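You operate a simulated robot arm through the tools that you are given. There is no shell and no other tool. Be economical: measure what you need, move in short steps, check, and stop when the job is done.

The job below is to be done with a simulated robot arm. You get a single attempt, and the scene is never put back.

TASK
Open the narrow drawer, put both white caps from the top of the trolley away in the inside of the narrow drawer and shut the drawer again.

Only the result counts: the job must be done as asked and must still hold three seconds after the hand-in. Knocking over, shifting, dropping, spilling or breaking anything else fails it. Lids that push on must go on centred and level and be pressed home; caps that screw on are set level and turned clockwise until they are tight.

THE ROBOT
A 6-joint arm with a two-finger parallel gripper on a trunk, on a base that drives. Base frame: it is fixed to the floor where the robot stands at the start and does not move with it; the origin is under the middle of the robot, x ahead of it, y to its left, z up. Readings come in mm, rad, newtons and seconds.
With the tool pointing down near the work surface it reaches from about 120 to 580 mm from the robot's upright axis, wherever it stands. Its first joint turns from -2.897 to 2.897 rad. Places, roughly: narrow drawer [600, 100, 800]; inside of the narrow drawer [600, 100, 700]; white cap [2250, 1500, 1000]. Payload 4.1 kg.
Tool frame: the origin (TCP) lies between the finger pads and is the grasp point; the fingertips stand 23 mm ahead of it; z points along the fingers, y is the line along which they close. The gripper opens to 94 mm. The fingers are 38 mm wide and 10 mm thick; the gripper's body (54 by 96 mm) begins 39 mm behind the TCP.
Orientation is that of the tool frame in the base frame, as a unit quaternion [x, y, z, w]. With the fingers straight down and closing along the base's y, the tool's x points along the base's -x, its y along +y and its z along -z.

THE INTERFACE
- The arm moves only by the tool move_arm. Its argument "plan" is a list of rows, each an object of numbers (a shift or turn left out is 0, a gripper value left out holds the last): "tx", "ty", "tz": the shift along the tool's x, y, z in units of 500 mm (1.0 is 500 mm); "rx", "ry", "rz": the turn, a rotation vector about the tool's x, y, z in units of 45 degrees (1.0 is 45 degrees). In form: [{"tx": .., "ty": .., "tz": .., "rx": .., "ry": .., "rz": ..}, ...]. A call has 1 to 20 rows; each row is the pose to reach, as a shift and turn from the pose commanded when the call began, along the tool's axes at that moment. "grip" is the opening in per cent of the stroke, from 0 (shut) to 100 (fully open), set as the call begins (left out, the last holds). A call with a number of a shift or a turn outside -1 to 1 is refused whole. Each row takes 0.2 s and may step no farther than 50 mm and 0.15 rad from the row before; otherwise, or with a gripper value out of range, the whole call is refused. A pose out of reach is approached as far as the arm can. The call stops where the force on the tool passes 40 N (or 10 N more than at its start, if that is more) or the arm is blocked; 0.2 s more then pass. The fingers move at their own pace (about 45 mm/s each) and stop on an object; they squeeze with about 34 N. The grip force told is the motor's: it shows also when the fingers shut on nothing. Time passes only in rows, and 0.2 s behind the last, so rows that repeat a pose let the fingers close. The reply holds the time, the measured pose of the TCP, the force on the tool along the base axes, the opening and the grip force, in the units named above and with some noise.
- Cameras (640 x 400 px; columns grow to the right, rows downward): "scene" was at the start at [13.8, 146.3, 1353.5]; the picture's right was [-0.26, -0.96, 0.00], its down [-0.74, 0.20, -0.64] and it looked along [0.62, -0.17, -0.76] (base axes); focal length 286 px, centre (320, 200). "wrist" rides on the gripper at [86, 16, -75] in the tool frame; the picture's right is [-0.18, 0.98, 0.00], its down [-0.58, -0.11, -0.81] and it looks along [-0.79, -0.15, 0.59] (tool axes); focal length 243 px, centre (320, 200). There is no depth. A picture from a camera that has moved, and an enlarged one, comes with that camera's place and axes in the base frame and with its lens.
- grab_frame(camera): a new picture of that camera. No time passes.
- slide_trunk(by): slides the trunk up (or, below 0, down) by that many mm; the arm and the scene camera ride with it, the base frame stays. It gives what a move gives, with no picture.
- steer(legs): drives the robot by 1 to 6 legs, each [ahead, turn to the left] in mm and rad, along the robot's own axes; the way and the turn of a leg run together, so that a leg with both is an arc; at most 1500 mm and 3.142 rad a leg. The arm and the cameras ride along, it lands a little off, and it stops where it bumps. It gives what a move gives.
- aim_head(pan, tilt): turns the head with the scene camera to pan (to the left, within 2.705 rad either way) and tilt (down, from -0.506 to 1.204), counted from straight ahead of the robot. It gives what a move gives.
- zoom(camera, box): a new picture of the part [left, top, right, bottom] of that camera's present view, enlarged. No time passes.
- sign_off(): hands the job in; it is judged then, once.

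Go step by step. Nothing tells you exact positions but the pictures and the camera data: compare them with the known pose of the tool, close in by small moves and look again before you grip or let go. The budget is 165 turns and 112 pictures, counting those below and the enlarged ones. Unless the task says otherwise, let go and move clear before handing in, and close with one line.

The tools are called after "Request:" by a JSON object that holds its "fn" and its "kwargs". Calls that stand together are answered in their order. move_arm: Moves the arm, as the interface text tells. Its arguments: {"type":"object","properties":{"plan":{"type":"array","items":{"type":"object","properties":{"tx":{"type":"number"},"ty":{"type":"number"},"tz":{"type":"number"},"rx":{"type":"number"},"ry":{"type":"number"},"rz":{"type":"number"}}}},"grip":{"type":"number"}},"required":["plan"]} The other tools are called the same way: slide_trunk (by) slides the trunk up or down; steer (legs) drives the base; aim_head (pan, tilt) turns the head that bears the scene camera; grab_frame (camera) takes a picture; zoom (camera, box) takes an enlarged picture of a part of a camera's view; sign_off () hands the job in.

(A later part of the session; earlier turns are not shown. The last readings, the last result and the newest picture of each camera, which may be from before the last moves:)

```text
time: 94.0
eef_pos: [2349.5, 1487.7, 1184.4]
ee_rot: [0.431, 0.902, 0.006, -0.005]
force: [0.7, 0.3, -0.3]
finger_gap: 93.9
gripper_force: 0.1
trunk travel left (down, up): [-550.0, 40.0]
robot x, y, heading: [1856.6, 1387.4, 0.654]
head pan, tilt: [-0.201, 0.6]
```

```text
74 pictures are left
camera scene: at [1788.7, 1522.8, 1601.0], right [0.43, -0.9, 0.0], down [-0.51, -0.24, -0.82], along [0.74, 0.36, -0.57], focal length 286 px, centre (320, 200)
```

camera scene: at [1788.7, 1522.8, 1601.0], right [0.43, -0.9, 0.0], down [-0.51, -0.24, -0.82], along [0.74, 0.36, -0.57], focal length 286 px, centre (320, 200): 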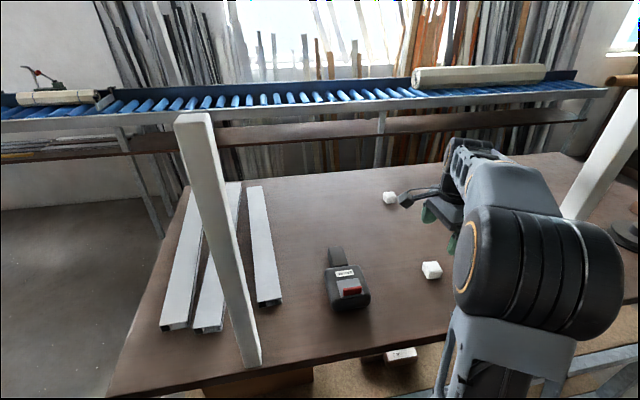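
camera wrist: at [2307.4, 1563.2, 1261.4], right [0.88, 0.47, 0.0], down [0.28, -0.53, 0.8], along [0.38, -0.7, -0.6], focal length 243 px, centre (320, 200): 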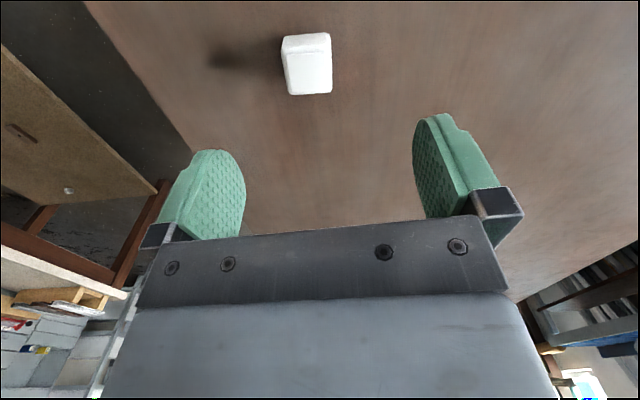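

The cap looks like a cube of about 36 mm, nearly under the tool. I lower partway and look again.

Request:
{"fn": "move_arm", "kwargs": {"plan": [{"tz": 0.06, "ty": -0.005, "tx": -0.004}, {"tz": 0.12, "ty": -0.01, "tx": -0.006}]}}

Request:
{"fn": "grab_frame", "kwargs": {"camera": "wrist"}}

Request:
{"fn": "zoom", "kwargs": {"camera": "scene", "box": [380, 160, 500, 300]}}

```text
time: 94.6
eef_pos: [2345.8, 1481.6, 1123.5]
ee_rot: [0.431, 0.902, 0.006, -0.006]
force: [-0.8, -0.2, -0.1]
finger_gap: 94.0
gripper_force: 0.0
trunk travel left (down, up): [-550.0, 40.0]
robot x, y, heading: [1855.7, 1387.6, 0.642]
head pan, tilt: [-0.201, 0.6]
```

```text
73 pictures are left
camera wrist: at [2304.0, 1557.5, 1201.5], right [0.88, 0.47, 0.0], down [0.28, -0.53, 0.8], along [0.38, -0.7, -0.6], focal length 243 px, centre (320, 200)
```

wrist: 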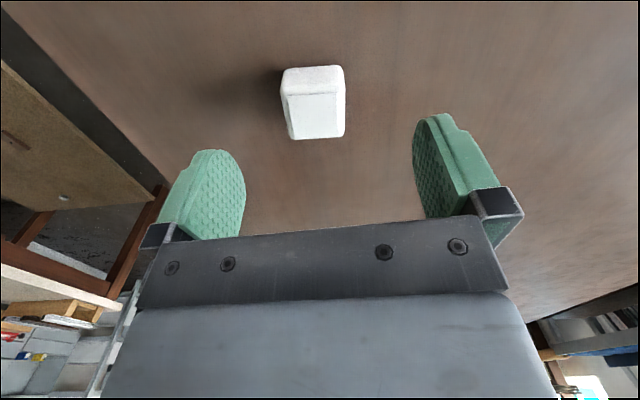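

```text
2.86 times, centred on (440, 230) of scene
camera zoom: at [1788.1, 1522.3, 1601.1], right [0.43, -0.9, 0.0], down [-0.51, -0.24, -0.82], along [0.74, 0.36, -0.57], focal length 819 px, centre (-23, 114)
```

zoom: 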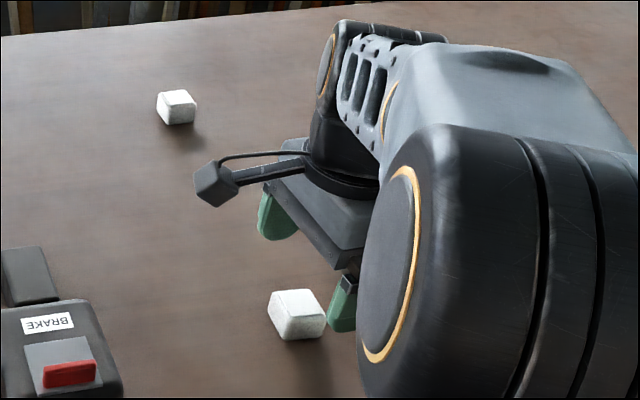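

The cap stands from about z = 1042 to 1074 with its middle near (2343, 1479), right between the fingers. I lower to z ≈ 1069 and close.

Request:
{"fn": "move_arm", "kwargs": {"plan": [{"tz": 0.06, "ty": -0.004}, {"tz": 0.108, "ty": -0.006}]}}

Request:
{"fn": "move_arm", "kwargs": {"plan": [{"tx": 0}, {"tx": 0}, {"tx": 0}, {"tx": 0}, {"tx": 0}], "grip": 0}}

Request:
{"fn": "grab_frame", "kwargs": {"camera": "wrist"}}

```text
time: 95.2
eef_pos: [2342.3, 1481.7, 1074.6]
ee_rot: [0.43, 0.903, 0.008, -0.004]
force: [-0.2, -1.0, 11.3]
finger_gap: 94.2
gripper_force: 0.1
trunk travel left (down, up): [-550.0, 40.0]
robot x, y, heading: [1858.9, 1388.5, 0.644]
head pan, tilt: [-0.201, 0.6]
```

```text
time: 96.4
eef_pos: [2341.6, 1481.1, 1072.4]
ee_rot: [0.43, 0.903, 0.007, -0.005]
force: [-6.3, -6.5, 15.5]
finger_gap: 34.6
gripper_force: 33.9
trunk travel left (down, up): [-550.0, 40.0]
robot x, y, heading: [1854.9, 1385.2, 0.648]
head pan, tilt: [-0.201, 0.6]
```

```text
71 pictures are left
camera wrist: at [2299.3, 1556.7, 1150.2], right [0.88, 0.47, 0.01], down [0.28, -0.53, 0.8], along [0.38, -0.7, -0.6], focal length 243 px, centre (320, 200)
```

wrist: 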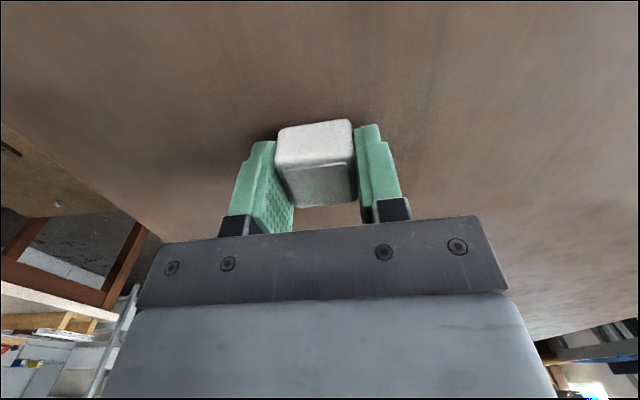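

The cap is held (gap 34.6 mm; the trolley surface is near z = 1050). I lift straight up and check the hold.

Request:
{"fn": "move_arm", "kwargs": {"plan": [{"tz": -0.06}, {"tz": -0.12}, {"tz": -0.18}, {"tz": -0.24}]}}

Request:
{"fn": "steer", "kwargs": {"legs": [[-330, 0]]}}

Request:
{"fn": "move_arm", "kwargs": {"plan": [{"tx": 0.08}, {"tx": 0.16}, {"tx": 0.24}, {"tx": 0.3}]}}

Request:
{"fn": "grab_frame", "kwargs": {"camera": "scene"}}

```text
time: 97.4
eef_pos: [2341.9, 1479.7, 1191.5]
ee_rot: [0.432, 0.902, 0.007, -0.006]
force: [0.9, 0.5, 0.1]
finger_gap: 34.8
gripper_force: 33.6
trunk travel left (down, up): [-550.0, 40.0]
robot x, y, heading: [1857.0, 1386.1, 0.647]
head pan, tilt: [-0.201, 0.6]
```

```text
time: 99.6
eef_pos: [2082.4, 1281.2, 1192.0]
ee_rot: [0.433, 0.902, 0.007, -0.005]
force: [-1.2, -0.6, -0.7]
finger_gap: 34.8
gripper_force: 34.4
trunk travel left (down, up): [-550.0, 40.0]
robot x, y, heading: [1593.5, 1190.6, 0.644]
head pan, tilt: [-0.201, 0.6]
```

```text
time: 100.6
eef_pos: [1985.8, 1400.1, 1194.3]
ee_rot: [0.432, 0.902, 0.006, -0.006]
force: [0.4, -0.5, -0.9]
finger_gap: 34.4
gripper_force: 34.4
trunk travel left (down, up): [-550.0, 40.0]
robot x, y, heading: [1597.9, 1191.9, 0.645]
head pan, tilt: [-0.201, 0.6]
```

```text
70 pictures are left
camera scene: at [1527.3, 1326.3, 1601.0], right [0.43, -0.9, 0.0], down [-0.51, -0.24, -0.83], along [0.75, 0.35, -0.56], focal length 286 px, centre (320, 200)
```

scene: 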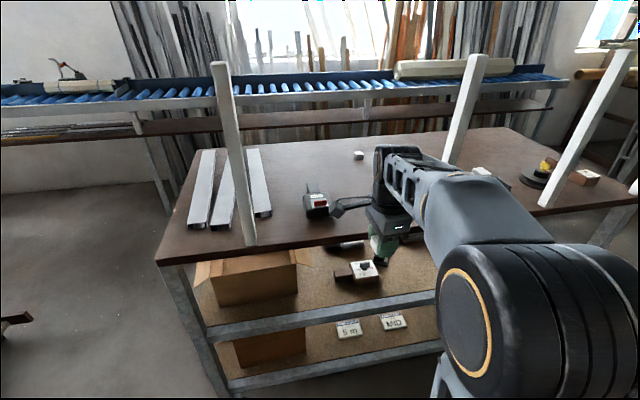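

Cap held firmly. I go back the way I came: sideways to the gap first.

Request:
{"fn": "steer", "kwargs": {"legs": [[0, 1.562], [600, 0], [0, -1.565]]}}

```text
time: 111.7
eef_pos: [1606.9, 1886.0, 1193.2]
ee_rot: [0.421, 0.907, 0.006, -0.006]
force: [-0.1, -0.2, -0.2]
finger_gap: 34.5
gripper_force: 33.9
trunk travel left (down, up): [-550.0, 40.0]
robot x, y, heading: [1224.2, 1665.4, 0.675]
head pan, tilt: [-0.201, 0.6]
```

I am in line with the gap again; I correct the heading and reverse through it.

Request:
{"fn": "steer", "kwargs": {"legs": [[0, -0.035], [-1500, 0]]}}

```text
time: 119.5
eef_pos: [392.3, 981.4, 1194.2]
ee_rot: [0.449, 0.894, 0.007, -0.005]
force: [-0.4, -0.8, 1.2]
finger_gap: 34.8
gripper_force: 33.7
trunk travel left (down, up): [-550.0, 40.0]
robot x, y, heading: [-3.3, 785.4, 0.608]
head pan, tilt: [-0.201, 0.6]
```

I reverse out into the aisle, turn side-on and reverse along the bench to the drawer.

Request:
{"fn": "steer", "kwargs": {"legs": [[-660, 0], [0, 1.6], [-830, 0]]}}

Request:
{"fn": "aim_head", "kwargs": {"pan": -1.5, "tilt": 0.8}}

Request:
{"fn": "grab_frame", "kwargs": {"camera": "scene"}}

```text
time: 131.1
eef_pos: [-260.5, 136.7, 1193.5]
ee_rot: [-0.324, 0.946, 0.001, -0.008]
force: [0.0, 0.5, 0.8]
finger_gap: 34.9
gripper_force: 33.9
trunk travel left (down, up): [-550.0, 40.0]
robot x, y, heading: [-59.0, -259.7, 2.199]
head pan, tilt: [-0.201, 0.6]
```

```text
time: 132.5
eef_pos: [-261.7, 136.8, 1193.2]
ee_rot: [-0.324, 0.946, 0.001, -0.008]
force: [0.1, 0.0, -0.7]
finger_gap: 34.8
gripper_force: 34.1
trunk travel left (down, up): [-550.0, 40.0]
robot x, y, heading: [-60.5, -257.4, 2.199]
head pan, tilt: [-1.499, 0.799]
```

```text
69 pictures are left
camera scene: at [-96.2, -351.5, 1584.2], right [0.65, -0.76, 0.0], down [-0.55, -0.46, -0.7], along [0.53, 0.45, -0.72], focal length 286 px, centre (320, 200)
```

scene: 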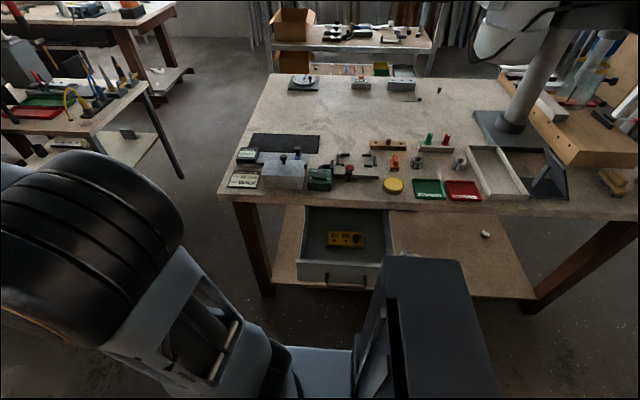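

The drawer stands open with free room in front of the yellow block. I turn to face it; the tool should then come to hang right above that room.

Request:
{"fn": "steer", "kwargs": {"legs": [[0, -1.56]]}}

Request:
{"fn": "aim_head", "kwargs": {"pan": 0, "tilt": 0.9}}

Request:
{"fn": "grab_frame", "kwargs": {"camera": "scene"}}

Request:
{"fn": "grab_frame", "kwargs": {"camera": "wrist"}}

```text
time: 136.7
eef_pos: [331.4, -46.0, 1193.9]
ee_rot: [0.43, 0.903, 0.006, -0.006]
force: [0.0, -0.6, -0.6]
finger_gap: 34.6
gripper_force: 33.7
trunk travel left (down, up): [-550.0, 40.0]
robot x, y, heading: [-59.8, -254.8, 0.649]
head pan, tilt: [-1.499, 0.799]
```

```text
time: 138.3
eef_pos: [331.0, -45.4, 1193.9]
ee_rot: [0.431, 0.902, 0.006, -0.005]
force: [-0.8, 0.0, -1.2]
finger_gap: 34.5
gripper_force: 33.6
trunk travel left (down, up): [-550.0, 40.0]
robot x, y, heading: [-55.6, -257.7, 0.65]
head pan, tilt: [0.0, 0.901]
```

```text
68 pictures are left
camera scene: at [-146.8, -115.2, 1576.2], right [0.6, -0.8, 0.0], down [-0.62, -0.47, -0.62], along [0.5, 0.38, -0.78], focal length 286 px, centre (320, 200)
```

scene: 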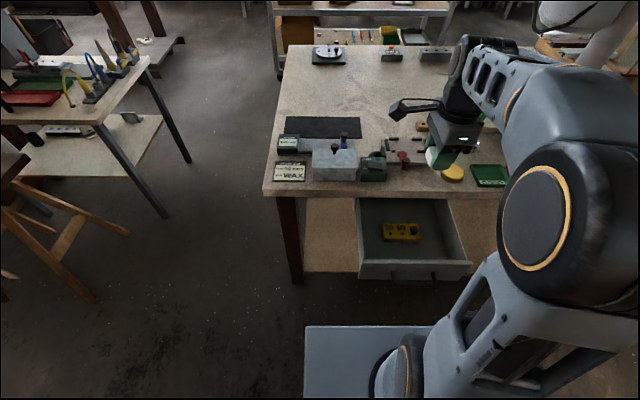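

```text
67 pictures are left
camera wrist: at [289.5, 28.8, 1270.2], right [0.88, 0.48, 0.0], down [0.28, -0.53, 0.8], along [0.38, -0.7, -0.6], focal length 243 px, centre (320, 200)
```

wrist: 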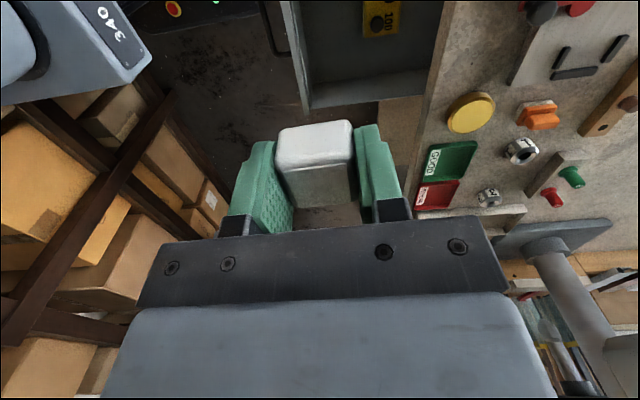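

I nudge the tool to the middle of the free patch and lower the trunk most of the way.

Request:
{"fn": "move_arm", "kwargs": {"plan": [{"ty": 0.048, "tx": -0.02}]}}

Request:
{"fn": "slide_trunk", "kwargs": {"by": -340}}

Request:
{"fn": "grab_frame", "kwargs": {"camera": "scene"}}

Request:
{"fn": "grab_frame", "kwargs": {"camera": "wrist"}}

```text
time: 138.7
eef_pos: [357.1, -39.9, 1193.2]
ee_rot: [0.431, 0.902, 0.006, -0.006]
force: [0.1, -1.0, 0.6]
finger_gap: 34.5
gripper_force: 34.2
trunk travel left (down, up): [-550.0, 40.0]
robot x, y, heading: [-58.6, -255.2, 0.648]
head pan, tilt: [0.0, 0.901]
```

```text
time: 142.0
eef_pos: [356.7, -40.9, 853.1]
ee_rot: [0.43, 0.903, 0.007, -0.006]
force: [0.2, 0.0, 0.0]
finger_gap: 34.3
gripper_force: 33.8
trunk travel left (down, up): [-210.0, 380.0]
robot x, y, heading: [-56.6, -255.5, 0.646]
head pan, tilt: [0.0, 0.901]
```

```text
66 pictures are left
camera scene: at [-146.8, -115.1, 1236.3], right [0.6, -0.8, 0.0], down [-0.62, -0.47, -0.62], along [0.49, 0.38, -0.78], focal length 286 px, centre (320, 200)
```

scene: 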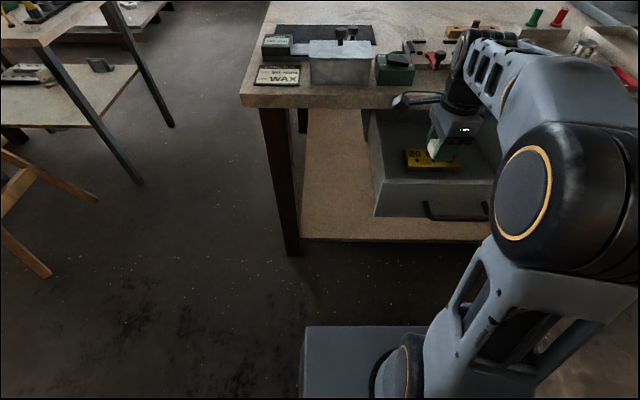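

```text
65 pictures are left
camera wrist: at [313.9, 35.1, 930.1], right [0.88, 0.48, 0.0], down [0.28, -0.53, 0.8], along [0.38, -0.7, -0.6], focal length 243 px, centre (320, 200)
```

wrist: 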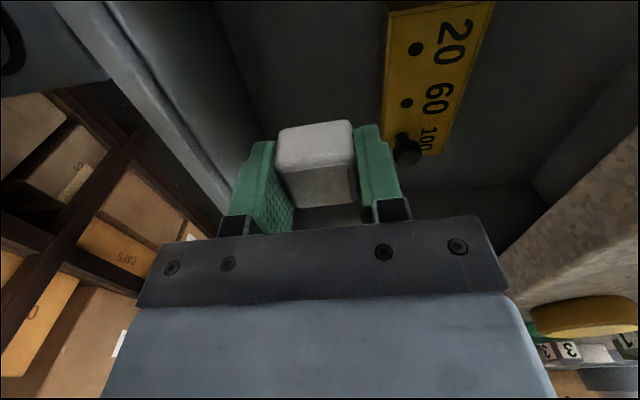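

The free floor spans n ≈ 197–312 with the cap close to its middle. I shift back 7 mm and lower with the arm.

Request:
{"fn": "move_arm", "kwargs": {"plan": [{"ty": -0.014, "tz": 0.02}, {"ty": -0.014, "tz": 0.07}, {"ty": -0.014, "tz": 0.12}, {"ty": -0.014, "tz": 0.15}]}}

Request:
{"fn": "grab_frame", "kwargs": {"camera": "wrist"}}

Request:
{"fn": "zoom", "kwargs": {"camera": "scene", "box": [350, 80, 510, 230]}}

```text
time: 143.0
eef_pos: [350.9, -43.8, 777.4]
ee_rot: [0.43, 0.903, 0.006, -0.005]
force: [-0.1, 0.2, 0.2]
finger_gap: 34.6
gripper_force: 34.3
trunk travel left (down, up): [-210.0, 380.0]
robot x, y, heading: [-58.8, -256.0, 0.65]
head pan, tilt: [0.0, 0.901]
```

```text
64 pictures are left
camera wrist: at [308.3, 31.2, 854.2], right [0.88, 0.48, 0.0], down [0.28, -0.53, 0.8], along [0.38, -0.7, -0.6], focal length 243 px, centre (320, 200)
```

wrist: 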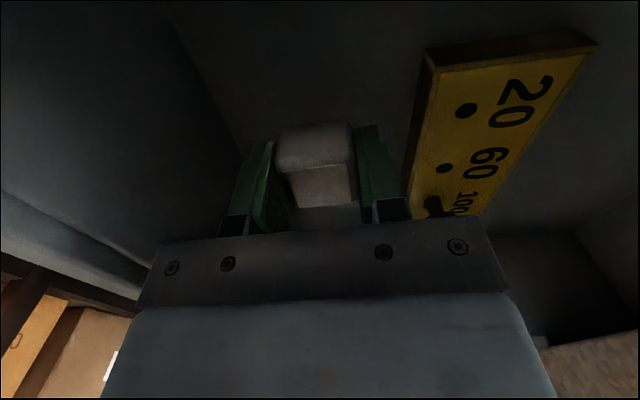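

```text
2.67 times, centred on (430, 155) of scene
camera zoom: at [-146.8, -115.2, 1236.3], right [0.6, -0.8, 0.0], down [-0.62, -0.47, -0.62], along [0.49, 0.38, -0.78], focal length 764 px, centre (27, 320)
```

zoom: 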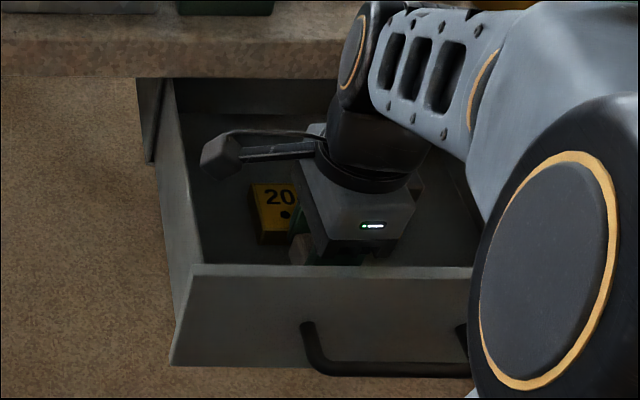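

Still clear of the floor. I lower in small steps, watching the force.

Request:
{"fn": "move_arm", "kwargs": {"plan": [{"tz": 0.01}, {"tz": 0.018}, {"tz": 0.026}]}}

```text
time: 143.8
eef_pos: [350.6, -42.7, 763.6]
ee_rot: [0.431, 0.902, 0.006, -0.006]
force: [0.4, -0.6, 0.4]
finger_gap: 34.6
gripper_force: 33.2
trunk travel left (down, up): [-210.0, 380.0]
robot x, y, heading: [-59.6, -256.3, 0.651]
head pan, tilt: [0.0, 0.901]
```

Request:
{"fn": "move_arm", "kwargs": {"plan": [{"tz": 0.008}, {"tz": 0.014}]}}

Request:
{"fn": "grab_frame", "kwargs": {"camera": "wrist"}}

```text
time: 144.4
eef_pos: [350.3, -43.3, 758.7]
ee_rot: [0.43, 0.903, 0.006, -0.006]
force: [-0.3, -0.2, 0.0]
finger_gap: 34.7
gripper_force: 33.8
trunk travel left (down, up): [-210.0, 380.0]
robot x, y, heading: [-63.0, -256.3, 0.652]
head pan, tilt: [0.0, 0.901]
```

```text
62 pictures are left
camera wrist: at [308.1, 32.6, 835.2], right [0.88, 0.48, 0.0], down [0.28, -0.53, 0.8], along [0.38, -0.7, -0.6], focal length 243 px, centre (320, 200)
```

wrist: 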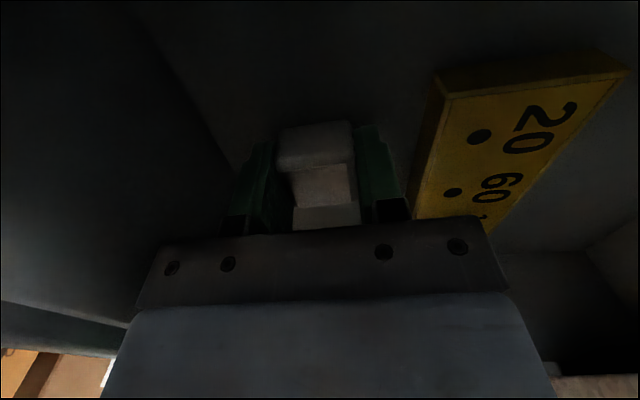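

Request:
{"fn": "move_arm", "kwargs": {"plan": [{"tz": 0.008}, {"tz": 0.016}]}}

```text
time: 145.0
eef_pos: [350.3, -42.6, 750.8]
ee_rot: [0.431, 0.902, 0.006, -0.005]
force: [0.6, -0.5, 0.0]
finger_gap: 34.6
gripper_force: 33.6
trunk travel left (down, up): [-210.0, 380.0]
robot x, y, heading: [-57.1, -256.9, 0.647]
head pan, tilt: [0.0, 0.901]
```

Request:
{"fn": "move_arm", "kwargs": {"plan": [{"tz": 0.006}, {"tz": 0.012}]}}

```text
time: 145.6
eef_pos: [350.3, -43.7, 747.0]
ee_rot: [0.43, 0.903, 0.009, -0.004]
force: [-0.6, -1.2, 24.2]
finger_gap: 34.8
gripper_force: 34.2
trunk travel left (down, up): [-210.0, 380.0]
robot x, y, heading: [-57.9, -255.9, 0.65]
head pan, tilt: [0.0, 0.901]
```

The cap is on the drawer floor. I open the fingers partly (no wall nearby to hit) and rise.

Request:
{"fn": "move_arm", "kwargs": {"plan": [{"tz": -0.004}, {"tz": -0.004}, {"tz": -0.004}, {"tz": -0.004}], "grip": 62}}

Request:
{"fn": "move_arm", "kwargs": {"plan": [{"tz": -0.04}, {"tz": -0.1}, {"tz": -0.18}, {"tz": -0.26}]}}

Request:
{"fn": "grab_frame", "kwargs": {"camera": "wrist"}}

```text
time: 146.6
eef_pos: [350.0, -42.3, 747.2]
ee_rot: [0.431, 0.902, 0.007, -0.005]
force: [1.2, -0.9, 23.6]
finger_gap: 57.7
gripper_force: 0.0
trunk travel left (down, up): [-210.0, 380.0]
robot x, y, heading: [-58.2, -257.4, 0.651]
head pan, tilt: [0.0, 0.901]
```

```text
time: 147.6
eef_pos: [350.2, -43.2, 876.3]
ee_rot: [0.431, 0.903, 0.006, -0.006]
force: [-0.4, -0.4, 0.7]
finger_gap: 58.4
gripper_force: 0.1
trunk travel left (down, up): [-210.0, 380.0]
robot x, y, heading: [-61.8, -255.4, 0.646]
head pan, tilt: [0.0, 0.901]
```

```text
61 pictures are left
camera wrist: at [308.2, 31.8, 952.8], right [0.88, 0.48, 0.0], down [0.29, -0.53, 0.8], along [0.38, -0.7, -0.6], focal length 243 px, centre (320, 200)
```

wrist: 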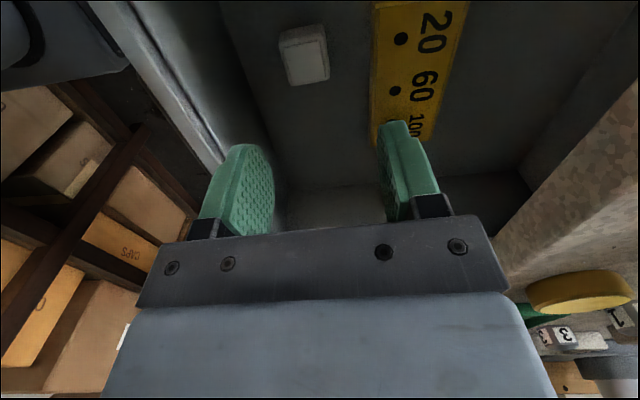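

The first cap stands free in the drawer. Now for the far cap: I raise the trunk and go round to the trolley's back side, where no posts stand.

Request:
{"fn": "slide_trunk", "kwargs": {"by": 330}}

Request:
{"fn": "steer", "kwargs": {"legs": [[0, 1.56], [790, 0], [0, -1.56]]}}

```text
time: 150.9
eef_pos: [351.0, -42.3, 1206.2]
ee_rot: [0.431, 0.903, 0.006, -0.005]
force: [-0.4, 0.5, -0.3]
finger_gap: 58.4
gripper_force: 0.0
trunk travel left (down, up): [-540.0, 50.0]
robot x, y, heading: [-62.0, -258.7, 0.651]
head pan, tilt: [0.0, 0.901]
```

```text
time: 162.8
eef_pos: [-112.5, 575.2, 1205.6]
ee_rot: [0.447, 0.894, 0.007, -0.005]
force: [-0.2, -0.3, 0.4]
finger_gap: 58.5
gripper_force: 0.1
trunk travel left (down, up): [-540.0, 50.0]
robot x, y, heading: [-527.5, 376.1, 0.617]
head pan, tilt: [0.0, 0.901]
```

Request:
{"fn": "steer", "kwargs": {"legs": [[0, 0.028], [1500, 0], [300, 0]]}}

Request:
{"fn": "aim_head", "kwargs": {"pan": 0, "tilt": 0.5}}

Request:
{"fn": "grab_frame", "kwargs": {"camera": "scene"}}

```text
time: 172.1
eef_pos: [1291.4, 1653.9, 1205.2]
ee_rot: [0.431, 0.903, 0.006, -0.006]
force: [0.1, -0.4, -0.2]
finger_gap: 58.2
gripper_force: 0.1
trunk travel left (down, up): [-540.0, 50.0]
robot x, y, heading: [879.2, 1440.1, 0.655]
head pan, tilt: [0.0, 0.901]
```

```text
time: 173.0
eef_pos: [1291.6, 1653.1, 1206.8]
ee_rot: [0.431, 0.902, 0.007, -0.006]
force: [-0.5, 0.9, 0.3]
finger_gap: 58.2
gripper_force: 0.1
trunk travel left (down, up): [-540.0, 50.0]
robot x, y, heading: [885.2, 1436.2, 0.649]
head pan, tilt: [0.0, 0.499]
```

```text
60 pictures are left
camera scene: at [806.8, 1590.6, 1600.0], right [0.61, -0.8, 0.0], down [-0.38, -0.29, -0.88], along [0.7, 0.53, -0.48], focal length 286 px, centre (320, 200)
```

scene: 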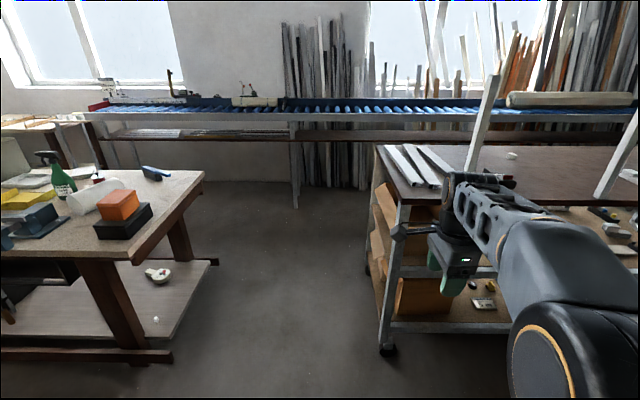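

The passage left of the trolley is wide and there is about 1 m between trolley and conveyor. I drive in a bend round the trolley's left end.

Request:
{"fn": "steer", "kwargs": {"legs": [[0, 0.29], [900, 0], [0, -0.3], [1220, 0]]}}

Request:
{"fn": "aim_head", "kwargs": {"pan": -1.4, "tilt": 0.5}}

Request:
{"fn": "grab_frame", "kwargs": {"camera": "scene"}}

```text
time: 185.5
eef_pos: [2794.1, 3162.8, 1206.4]
ee_rot: [0.421, 0.907, 0.006, -0.005]
force: [0.0, -0.1, -1.0]
finger_gap: 58.6
gripper_force: 0.1
trunk travel left (down, up): [-540.0, 50.0]
robot x, y, heading: [2387.7, 2945.0, 0.674]
head pan, tilt: [0.0, 0.499]
```

```text
time: 187.1
eef_pos: [2794.6, 3162.7, 1205.2]
ee_rot: [0.421, 0.907, 0.006, -0.006]
force: [-0.2, -1.1, 0.3]
finger_gap: 58.3
gripper_force: 0.2
trunk travel left (down, up): [-540.0, 50.0]
robot x, y, heading: [2391.2, 2938.4, 0.673]
head pan, tilt: [-1.4, 0.499]
```

```text
59 pictures are left
camera scene: at [2307.2, 2973.8, 1600.1], right [-0.67, -0.75, 0.0], down [-0.36, 0.32, -0.88], along [0.65, -0.58, -0.48], focal length 286 px, centre (320, 200)
```

scene: 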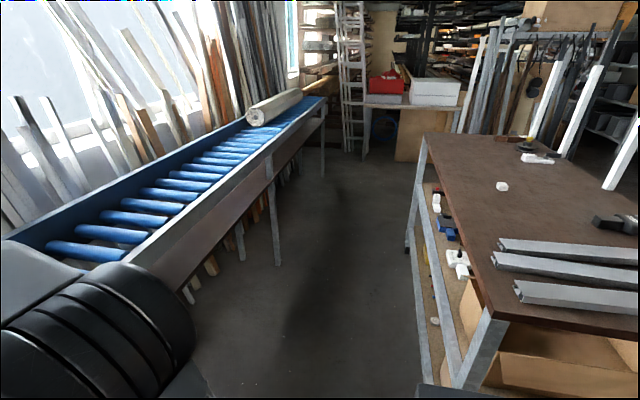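

The lane behind the trolley is clear. I drive along it until level with the far cap and turn to face the trolley from behind.

Request:
{"fn": "steer", "kwargs": {"legs": [[0, -1.606], [1200, 0], [0, -1.571]]}}

Request:
{"fn": "aim_head", "kwargs": {"pan": -0.1, "tilt": 0.7}}

Request:
{"fn": "grab_frame", "kwargs": {"camera": "scene"}}

Request:
{"fn": "grab_frame", "kwargs": {"camera": "wrist"}}

```text
time: 200.9
eef_pos: [2681.5, 1787.5, 1207.1]
ee_rot: [0.891, -0.454, 0.005, 0.006]
force: [-0.3, 0.1, -0.8]
finger_gap: 58.3
gripper_force: 0.1
trunk travel left (down, up): [-540.0, 50.0]
robot x, y, heading: [3102.6, 1977.4, -2.542]
head pan, tilt: [-1.4, 0.499]
```

```text
time: 202.4
eef_pos: [2680.7, 1787.4, 1207.5]
ee_rot: [0.891, -0.454, 0.006, 0.007]
force: [0.6, -0.3, -0.1]
finger_gap: 58.5
gripper_force: 0.2
trunk travel left (down, up): [-540.0, 50.0]
robot x, y, heading: [3100.2, 1980.3, -2.548]
head pan, tilt: [-0.099, 0.7]
```

```text
58 pictures are left
camera scene: at [3168.7, 1835.4, 1582.4], right [-0.48, 0.88, 0.0], down [0.57, 0.31, -0.77], along [-0.67, -0.36, -0.64], focal length 286 px, centre (320, 200)
```

scene: 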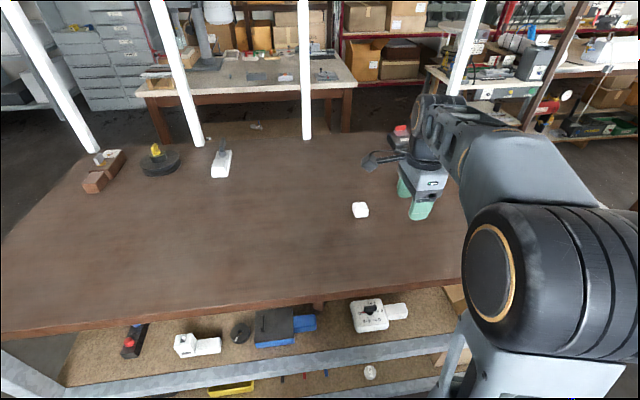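

```text
57 pictures are left
camera wrist: at [2718.8, 1708.1, 1282.7], right [-0.9, -0.43, 0.0], down [-0.26, 0.55, 0.8], along [-0.34, 0.72, -0.6], focal length 243 px, centre (320, 200)
```

wrist: 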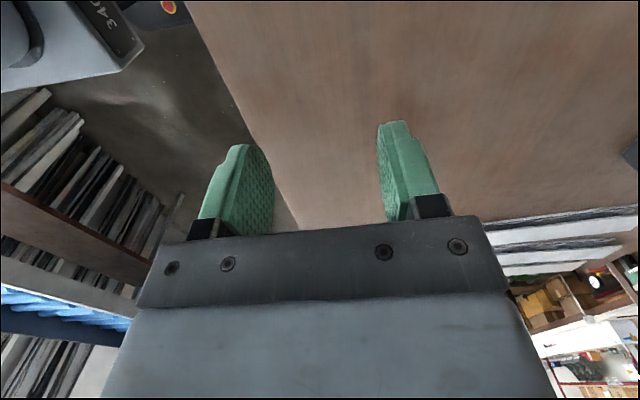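

The far cap lies about 123 mm ahead of and 65 mm to the left of the tool. I open the hand, shift the arm over and drive up 75 mm.

Request:
{"fn": "move_arm", "kwargs": {"plan": [{"tx": 0.065, "ty": 0.05}, {"tx": 0.13, "ty": 0.096}, {"tx": 0.13, "ty": 0.096}], "grip": 100}}

Request:
{"fn": "steer", "kwargs": {"legs": [[75, 0]]}}

Request:
{"fn": "grab_frame", "kwargs": {"camera": "wrist"}}

Request:
{"fn": "grab_frame", "kwargs": {"camera": "scene"}}

```text
time: 203.2
eef_pos: [2679.7, 1706.2, 1208.3]
ee_rot: [0.891, -0.454, 0.006, 0.007]
force: [-0.2, -0.2, 0.3]
finger_gap: 94.0
gripper_force: 0.0
trunk travel left (down, up): [-540.0, 50.0]
robot x, y, heading: [3099.5, 1978.1, -2.548]
head pan, tilt: [-0.099, 0.7]
```

```text
time: 204.2
eef_pos: [2617.6, 1664.9, 1205.6]
ee_rot: [0.89, -0.455, 0.005, 0.007]
force: [-0.5, 0.0, -0.3]
finger_gap: 94.1
gripper_force: 0.1
trunk travel left (down, up): [-540.0, 50.0]
robot x, y, heading: [3037.9, 1939.9, -2.542]
head pan, tilt: [-0.099, 0.7]
```

```text
56 pictures are left
camera wrist: at [2653.8, 1584.9, 1283.1], right [-0.9, -0.43, 0.0], down [-0.26, 0.55, 0.8], along [-0.34, 0.72, -0.6], focal length 243 px, centre (320, 200)
```

wrist: 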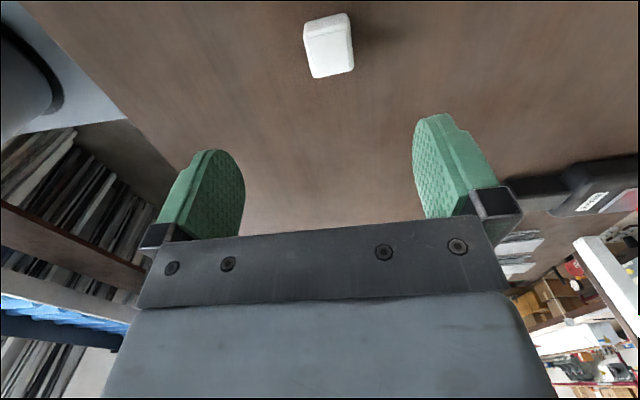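

```text
55 pictures are left
camera scene: at [3105.4, 1792.3, 1582.4], right [-0.48, 0.88, 0.0], down [0.57, 0.31, -0.76], along [-0.67, -0.36, -0.64], focal length 286 px, centre (320, 200)
```

scene: 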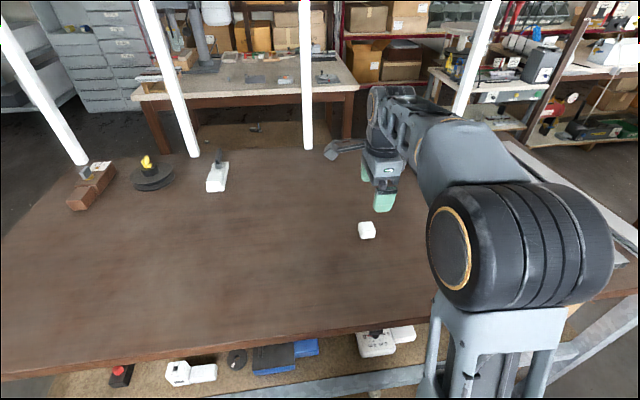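

Both cameras put the cap within about 1 cm of the tool axis. I correct by a few millimetres and lower to 1110, then look.

Request:
{"fn": "move_arm", "kwargs": {"plan": [{"tx": 0.01, "ty": 0.014, "tz": 0.06}, {"tx": 0.01, "ty": 0.014, "tz": 0.13}, {"tx": 0.01, "ty": 0.014, "tz": 0.19}]}}

Request:
{"fn": "grab_frame", "kwargs": {"camera": "wrist"}}

```text
time: 205.0
eef_pos: [2616.8, 1655.1, 1111.2]
ee_rot: [0.891, -0.455, 0.005, 0.007]
force: [1.0, -0.8, -0.2]
finger_gap: 93.9
gripper_force: 0.1
trunk travel left (down, up): [-540.0, 50.0]
robot x, y, heading: [3040.0, 1940.9, -2.545]
head pan, tilt: [-0.099, 0.7]
```

```text
54 pictures are left
camera wrist: at [2653.0, 1576.0, 1189.0], right [-0.9, -0.43, 0.0], down [-0.26, 0.55, 0.8], along [-0.34, 0.72, -0.61], focal length 243 px, centre (320, 200)
```

wrist: 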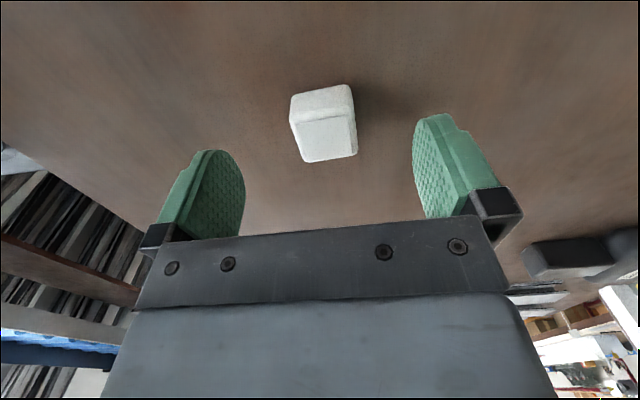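

The cap sits between the fingers just as the first did. I lower to z ≈ 1075, close, and lift.

Request:
{"fn": "move_arm", "kwargs": {"plan": [{"tz": 0.04}, {"tz": 0.071}]}}

Request:
{"fn": "move_arm", "kwargs": {"plan": [{"tx": 0}, {"tx": 0}, {"tx": 0}, {"tx": 0}, {"tx": 0}], "grip": 0}}

Request:
{"fn": "move_arm", "kwargs": {"plan": [{"tz": -0.06}, {"tz": -0.12}, {"tz": -0.18}, {"tz": -0.24}]}}

Request:
{"fn": "grab_frame", "kwargs": {"camera": "wrist"}}

```text
time: 205.6
eef_pos: [2616.3, 1654.1, 1077.0]
ee_rot: [0.891, -0.454, 0.006, 0.006]
force: [-0.6, -0.4, 0.3]
finger_gap: 93.9
gripper_force: 0.0
trunk travel left (down, up): [-540.0, 50.0]
robot x, y, heading: [3041.4, 1937.7, -2.545]
head pan, tilt: [-0.099, 0.7]
```

```text
time: 206.8
eef_pos: [2616.3, 1654.2, 1077.3]
ee_rot: [0.891, -0.455, 0.005, 0.007]
force: [-0.6, -0.4, -0.3]
finger_gap: 34.7
gripper_force: 34.4
trunk travel left (down, up): [-540.0, 50.0]
robot x, y, heading: [3038.5, 1939.9, -2.544]
head pan, tilt: [-0.099, 0.7]
```

```text
time: 207.8
eef_pos: [2615.0, 1656.0, 1197.6]
ee_rot: [0.89, -0.455, 0.006, 0.007]
force: [-0.4, -0.6, 0.0]
finger_gap: 34.3
gripper_force: 33.9
trunk travel left (down, up): [-540.0, 50.0]
robot x, y, heading: [3039.1, 1939.3, -2.546]
head pan, tilt: [-0.099, 0.7]
```

```text
53 pictures are left
camera wrist: at [2652.0, 1577.5, 1273.4], right [-0.9, -0.43, 0.0], down [-0.26, 0.55, 0.8], along [-0.34, 0.72, -0.6], focal length 243 px, centre (320, 200)
```

wrist: 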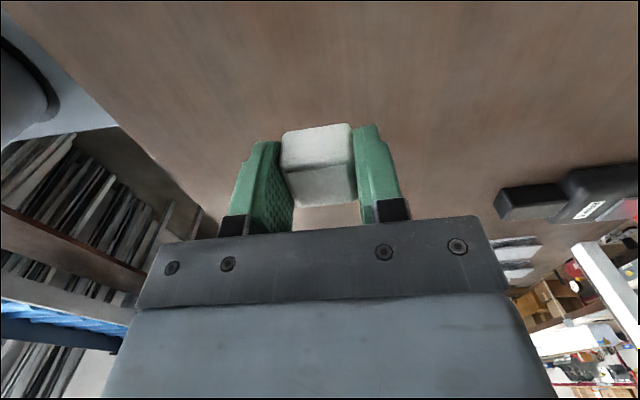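

Second cap held. I back away, tuck the arm and retrace my way along the back of the trolley.

Request:
{"fn": "steer", "kwargs": {"legs": [[-85, 0]]}}

Request:
{"fn": "move_arm", "kwargs": {"plan": [{"tx": -0.05, "ty": -0.05}, {"tx": -0.1, "ty": -0.1}, {"tx": -0.13, "ty": -0.11}]}}

Request:
{"fn": "steer", "kwargs": {"legs": [[0, 1.61], [-1200, 0]]}}

```text
time: 208.9
eef_pos: [2687.5, 1706.3, 1196.8]
ee_rot: [0.891, -0.454, 0.005, 0.007]
force: [-0.3, -0.3, 0.5]
finger_gap: 34.5
gripper_force: 33.5
trunk travel left (down, up): [-540.0, 50.0]
robot x, y, heading: [3110.5, 1985.9, -2.545]
head pan, tilt: [-0.099, 0.7]
```

```text
time: 209.7
eef_pos: [2694.5, 1789.9, 1194.5]
ee_rot: [0.89, -0.455, 0.005, 0.007]
force: [-0.1, -0.4, 0.7]
finger_gap: 34.7
gripper_force: 33.9
trunk travel left (down, up): [-540.0, 50.0]
robot x, y, heading: [3111.1, 1987.4, -2.549]
head pan, tilt: [-0.099, 0.7]
```

```text
time: 219.7
eef_pos: [2609.0, 2563.8, 1195.3]
ee_rot: [0.947, 0.322, 0.008, 0.001]
force: [0.6, -0.2, -0.1]
finger_gap: 34.6
gripper_force: 33.7
trunk travel left (down, up): [-540.0, 50.0]
robot x, y, heading: [2397.2, 2973.2, -0.942]
head pan, tilt: [-0.099, 0.7]
```

Request:
{"fn": "steer", "kwargs": {"legs": [[0, 1.582], [-1250, 0]]}}

```text
time: 229.9
eef_pos: [1790.3, 2454.2, 1194.8]
ee_rot: [0.447, 0.895, 0.007, -0.006]
force: [0.1, 0.4, -0.4]
finger_gap: 34.5
gripper_force: 33.9
trunk travel left (down, up): [-540.0, 50.0]
robot x, y, heading: [1377.9, 2252.1, 0.614]
head pan, tilt: [-0.099, 0.7]
```

Request:
{"fn": "steer", "kwargs": {"legs": [[0, 0.435], [-925, 0], [0, -0.41]]}}

```text
time: 237.3
eef_pos: [1314.5, 1644.5, 1195.2]
ee_rot: [0.44, 0.898, 0.008, -0.006]
force: [0.2, 0.5, 0.1]
finger_gap: 34.7
gripper_force: 34.1
trunk travel left (down, up): [-540.0, 50.0]
robot x, y, heading: [905.3, 1433.6, 0.634]
head pan, tilt: [-0.099, 0.7]
```

Request:
{"fn": "steer", "kwargs": {"legs": [[0, 0.006], [-1500, 0]]}}

```text
time: 245.1
eef_pos: [102.0, 753.2, 1195.3]
ee_rot: [0.439, 0.898, 0.007, -0.006]
force: [-0.1, 0.4, -0.5]
finger_gap: 34.4
gripper_force: 33.8
trunk travel left (down, up): [-540.0, 50.0]
robot x, y, heading: [-306.0, 540.8, 0.632]
head pan, tilt: [-0.099, 0.7]
```

Request:
{"fn": "steer", "kwargs": {"legs": [[-277, 0], [0, 1.577], [-880, 0], [0, -1.566]]}}

Request:
{"fn": "grab_frame", "kwargs": {"camera": "scene"}}

Request:
{"fn": "grab_frame", "kwargs": {"camera": "wrist"}}

```text
time: 258.9
eef_pos: [395.4, -132.2, 1194.7]
ee_rot: [0.446, 0.895, 0.007, -0.005]
force: [-0.4, 0.0, -0.4]
finger_gap: 34.6
gripper_force: 33.6
trunk travel left (down, up): [-540.0, 50.0]
robot x, y, heading: [-15.4, -340.3, 0.618]
head pan, tilt: [-0.099, 0.7]
```

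```text
52 pictures are left
camera scene: at [-89.0, -196.3, 1582.4], right [0.5, -0.87, 0.0], down [-0.56, -0.32, -0.76], along [0.66, 0.38, -0.64], focal length 286 px, centre (320, 200)
```

scene: 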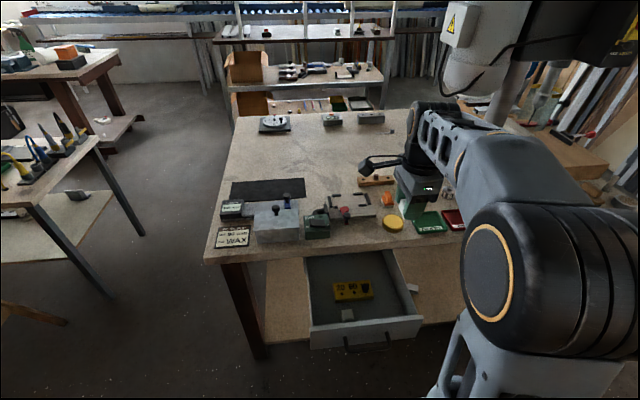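

```text
51 pictures are left
camera wrist: at [355.4, -57.2, 1271.7], right [0.89, 0.45, 0.0], down [0.27, -0.54, 0.8], along [0.36, -0.71, -0.61], focal length 243 px, centre (320, 200)
```

wrist: 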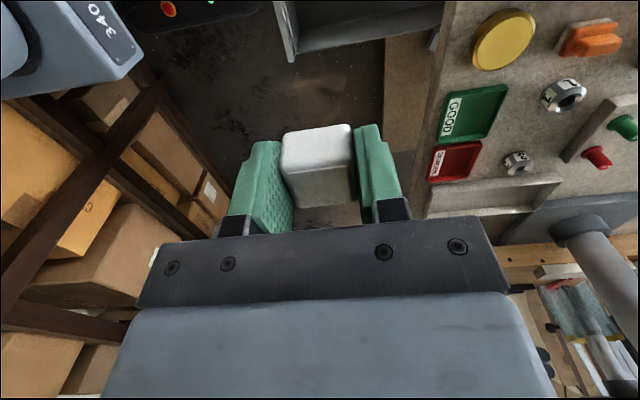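

The tool hangs above the right part of the drawer, beside the first cap. I nudge into place and lower the trunk.

Request:
{"fn": "move_arm", "kwargs": {"plan": [{"ty": 0.034, "tx": 0.016}]}}

Request:
{"fn": "slide_trunk", "kwargs": {"by": -340}}

Request:
{"fn": "grab_frame", "kwargs": {"camera": "wrist"}}

Request:
{"fn": "grab_frame", "kwargs": {"camera": "scene"}}

```text
time: 259.4
eef_pos: [404.1, -116.5, 1195.0]
ee_rot: [0.445, 0.896, 0.006, -0.005]
force: [-0.5, -0.8, -0.2]
finger_gap: 34.6
gripper_force: 34.1
trunk travel left (down, up): [-540.0, 50.0]
robot x, y, heading: [-15.1, -339.3, 0.619]
head pan, tilt: [-0.099, 0.7]
```

```text
time: 262.7
eef_pos: [404.3, -117.1, 854.7]
ee_rot: [0.445, 0.895, 0.006, -0.005]
force: [0.9, 0.1, 0.0]
finger_gap: 34.6
gripper_force: 34.0
trunk travel left (down, up): [-200.0, 390.0]
robot x, y, heading: [-17.5, -335.2, 0.616]
head pan, tilt: [-0.099, 0.7]
```

```text
50 pictures are left
camera wrist: at [364.5, -40.5, 931.8], right [0.89, 0.45, 0.0], down [0.27, -0.54, 0.8], along [0.36, -0.71, -0.61], focal length 243 px, centre (320, 200)
```

wrist: 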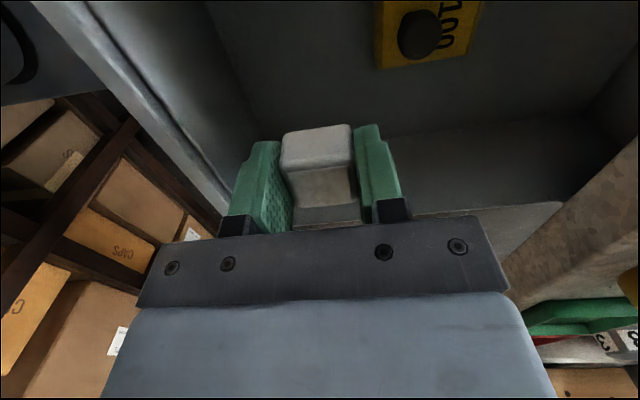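

```text
49 pictures are left
camera scene: at [-89.1, -196.2, 1242.4], right [0.5, -0.87, 0.0], down [-0.56, -0.32, -0.76], along [0.66, 0.38, -0.64], focal length 286 px, centre (320, 200)
```

scene: 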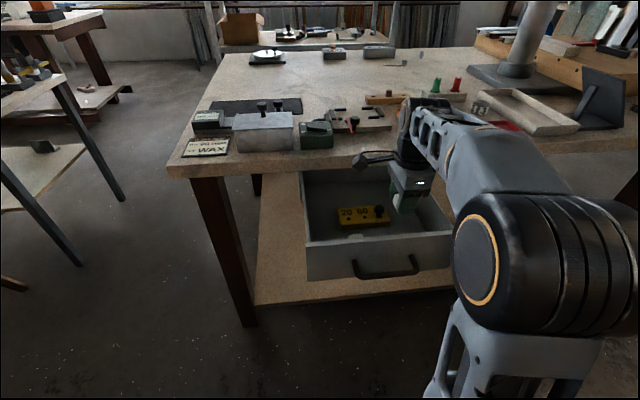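

Clear on all sides: the right wall is about 75 mm from the tool axis. I lower with the arm.

Request:
{"fn": "move_arm", "kwargs": {"plan": [{"tz": 0.06}, {"tz": 0.12}, {"tz": 0.16}, {"tz": 0.188}]}}

Request:
{"fn": "move_arm", "kwargs": {"plan": [{"tz": 0.007}, {"tz": 0.013}]}}

```text
time: 263.7
eef_pos: [403.1, -113.4, 760.2]
ee_rot: [0.446, 0.895, 0.006, -0.005]
force: [0.8, -0.4, -0.5]
finger_gap: 34.6
gripper_force: 33.6
trunk travel left (down, up): [-200.0, 390.0]
robot x, y, heading: [-16.9, -338.1, 0.617]
head pan, tilt: [-0.099, 0.7]
```

```text
time: 264.3
eef_pos: [403.3, -114.3, 754.8]
ee_rot: [0.445, 0.896, 0.006, -0.006]
force: [0.4, -0.3, -0.6]
finger_gap: 34.7
gripper_force: 34.0
trunk travel left (down, up): [-200.0, 390.0]
robot x, y, heading: [-19.6, -339.1, 0.615]
head pan, tilt: [-0.099, 0.7]
```

Request:
{"fn": "move_arm", "kwargs": {"plan": [{"tz": 0.004}, {"tz": 0.008}, {"tz": 0.012}]}}

```text
time: 265.1
eef_pos: [403.4, -114.5, 750.9]
ee_rot: [0.446, 0.895, 0.009, -0.005]
force: [-1.1, 0.9, 17.9]
finger_gap: 34.5
gripper_force: 33.8
trunk travel left (down, up): [-200.0, 390.0]
robot x, y, heading: [-14.0, -342.1, 0.615]
head pan, tilt: [-0.099, 0.7]
```

The cap touches the floor. I let go, rise and look.

Request:
{"fn": "move_arm", "kwargs": {"plan": [{"tz": -0.002}, {"tz": -0.002}, {"tz": -0.002}, {"tz": -0.002}], "grip": 62}}

Request:
{"fn": "move_arm", "kwargs": {"plan": [{"tz": -0.04}, {"tz": -0.1}, {"tz": -0.18}, {"tz": -0.26}]}}

Request:
{"fn": "slide_trunk", "kwargs": {"by": 200}}

Request:
{"fn": "grab_frame", "kwargs": {"camera": "scene"}}

Request:
{"fn": "grab_frame", "kwargs": {"camera": "wrist"}}

```text
time: 266.1
eef_pos: [402.9, -115.5, 749.9]
ee_rot: [0.445, 0.895, 0.006, -0.006]
force: [-0.8, 0.1, 0.3]
finger_gap: 58.2
gripper_force: 0.1
trunk travel left (down, up): [-200.0, 390.0]
robot x, y, heading: [-19.2, -337.3, 0.618]
head pan, tilt: [-0.099, 0.7]
```

```text
time: 267.1
eef_pos: [405.8, -116.7, 877.9]
ee_rot: [0.446, 0.895, 0.007, -0.006]
force: [0.4, 0.8, 0.2]
finger_gap: 58.2
gripper_force: 0.2
trunk travel left (down, up): [-200.0, 390.0]
robot x, y, heading: [-15.7, -337.9, 0.616]
head pan, tilt: [-0.099, 0.7]
```

```text
time: 269.2
eef_pos: [405.9, -115.4, 1078.5]
ee_rot: [0.445, 0.895, 0.006, -0.006]
force: [-0.3, -0.7, 0.7]
finger_gap: 58.4
gripper_force: 0.1
trunk travel left (down, up): [-400.0, 190.0]
robot x, y, heading: [-18.9, -338.7, 0.617]
head pan, tilt: [-0.099, 0.7]
```

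```text
48 pictures are left
camera scene: at [-89.1, -196.1, 1442.3], right [0.5, -0.87, 0.0], down [-0.56, -0.32, -0.76], along [0.66, 0.38, -0.64], focal length 286 px, centre (320, 200)
```

scene: 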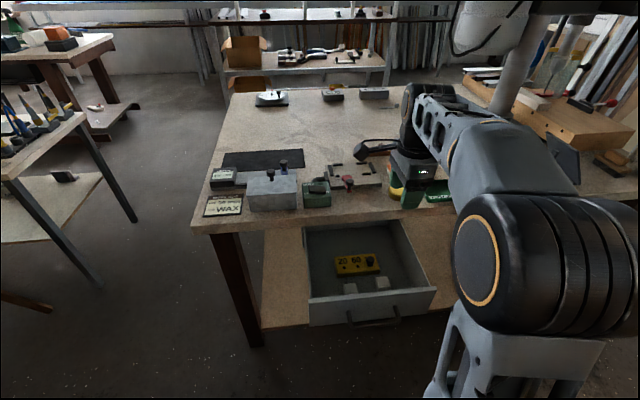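

```text
47 pictures are left
camera wrist: at [366.0, -40.1, 1155.0], right [0.89, 0.45, 0.0], down [0.27, -0.54, 0.8], along [0.36, -0.71, -0.61], focal length 243 px, centre (320, 200)
```

wrist: 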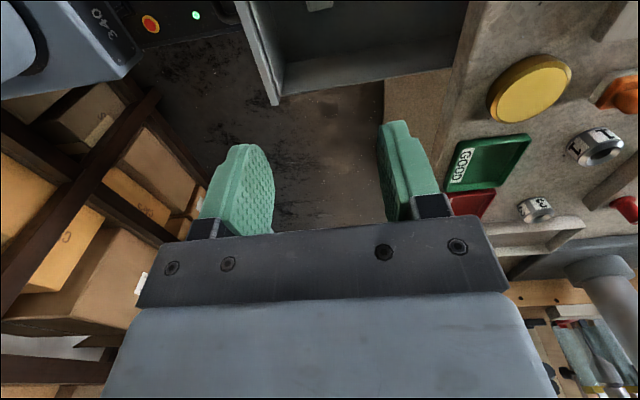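

Both caps stand in the drawer side by side. To shut it I will push the drawer front, left of the handle, with the closed fingertips of a forward-tilted tool; so I back off, shift left and pitch the tool.

Request:
{"fn": "steer", "kwargs": {"legs": [[-115, 0], [0, 0.02]]}}

Request:
{"fn": "move_arm", "kwargs": {"plan": [{"tx": 0.08}, {"tx": 0.16}, {"tx": 0.24}, {"tx": 0.3}], "grip": 0}}

Request:
{"fn": "move_arm", "kwargs": {"plan": [{"rx": -0.17}, {"rx": -0.34}, {"rx": -0.51}, {"rx": -0.68}, {"rx": -0.85}, {"rx": -1.0}]}}

Request:
{"fn": "grab_frame", "kwargs": {"camera": "scene"}}

```text
time: 270.8
eef_pos: [304.8, -174.8, 1079.3]
ee_rot: [0.435, 0.9, 0.007, -0.006]
force: [0.2, 0.0, -0.5]
finger_gap: 58.4
gripper_force: 0.1
trunk travel left (down, up): [-400.0, 190.0]
robot x, y, heading: [-112.1, -407.0, 0.636]
head pan, tilt: [-0.099, 0.7]
```

```text
time: 271.8
eef_pos: [209.1, -58.8, 1078.3]
ee_rot: [0.435, 0.9, 0.007, -0.006]
force: [0.4, 0.0, 0.0]
finger_gap: 0.2
gripper_force: 32.8
trunk travel left (down, up): [-400.0, 190.0]
robot x, y, heading: [-110.6, -407.4, 0.641]
head pan, tilt: [-0.099, 0.7]
```

```text
time: 273.2
eef_pos: [212.3, -57.3, 1080.7]
ee_rot: [0.404, 0.829, 0.352, 0.16]
force: [0.3, -0.4, 0.1]
finger_gap: 0.0
gripper_force: 34.5
trunk travel left (down, up): [-400.0, 190.0]
robot x, y, heading: [-115.3, -406.4, 0.641]
head pan, tilt: [-0.099, 0.7]
```

```text
46 pictures are left
camera scene: at [-187.6, -265.6, 1442.4], right [0.51, -0.86, 0.0], down [-0.55, -0.33, -0.76], along [0.66, 0.39, -0.64], focal length 286 px, centre (320, 200)
```

scene: 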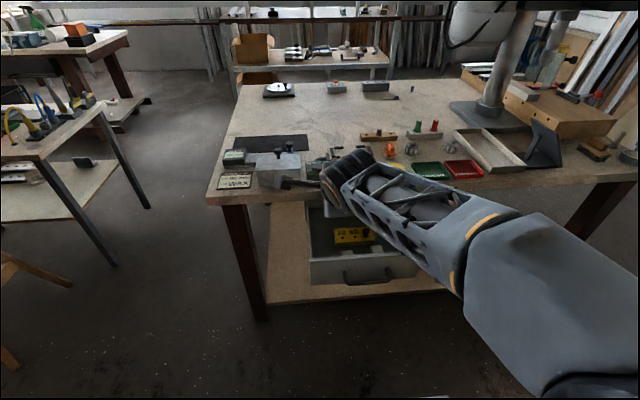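

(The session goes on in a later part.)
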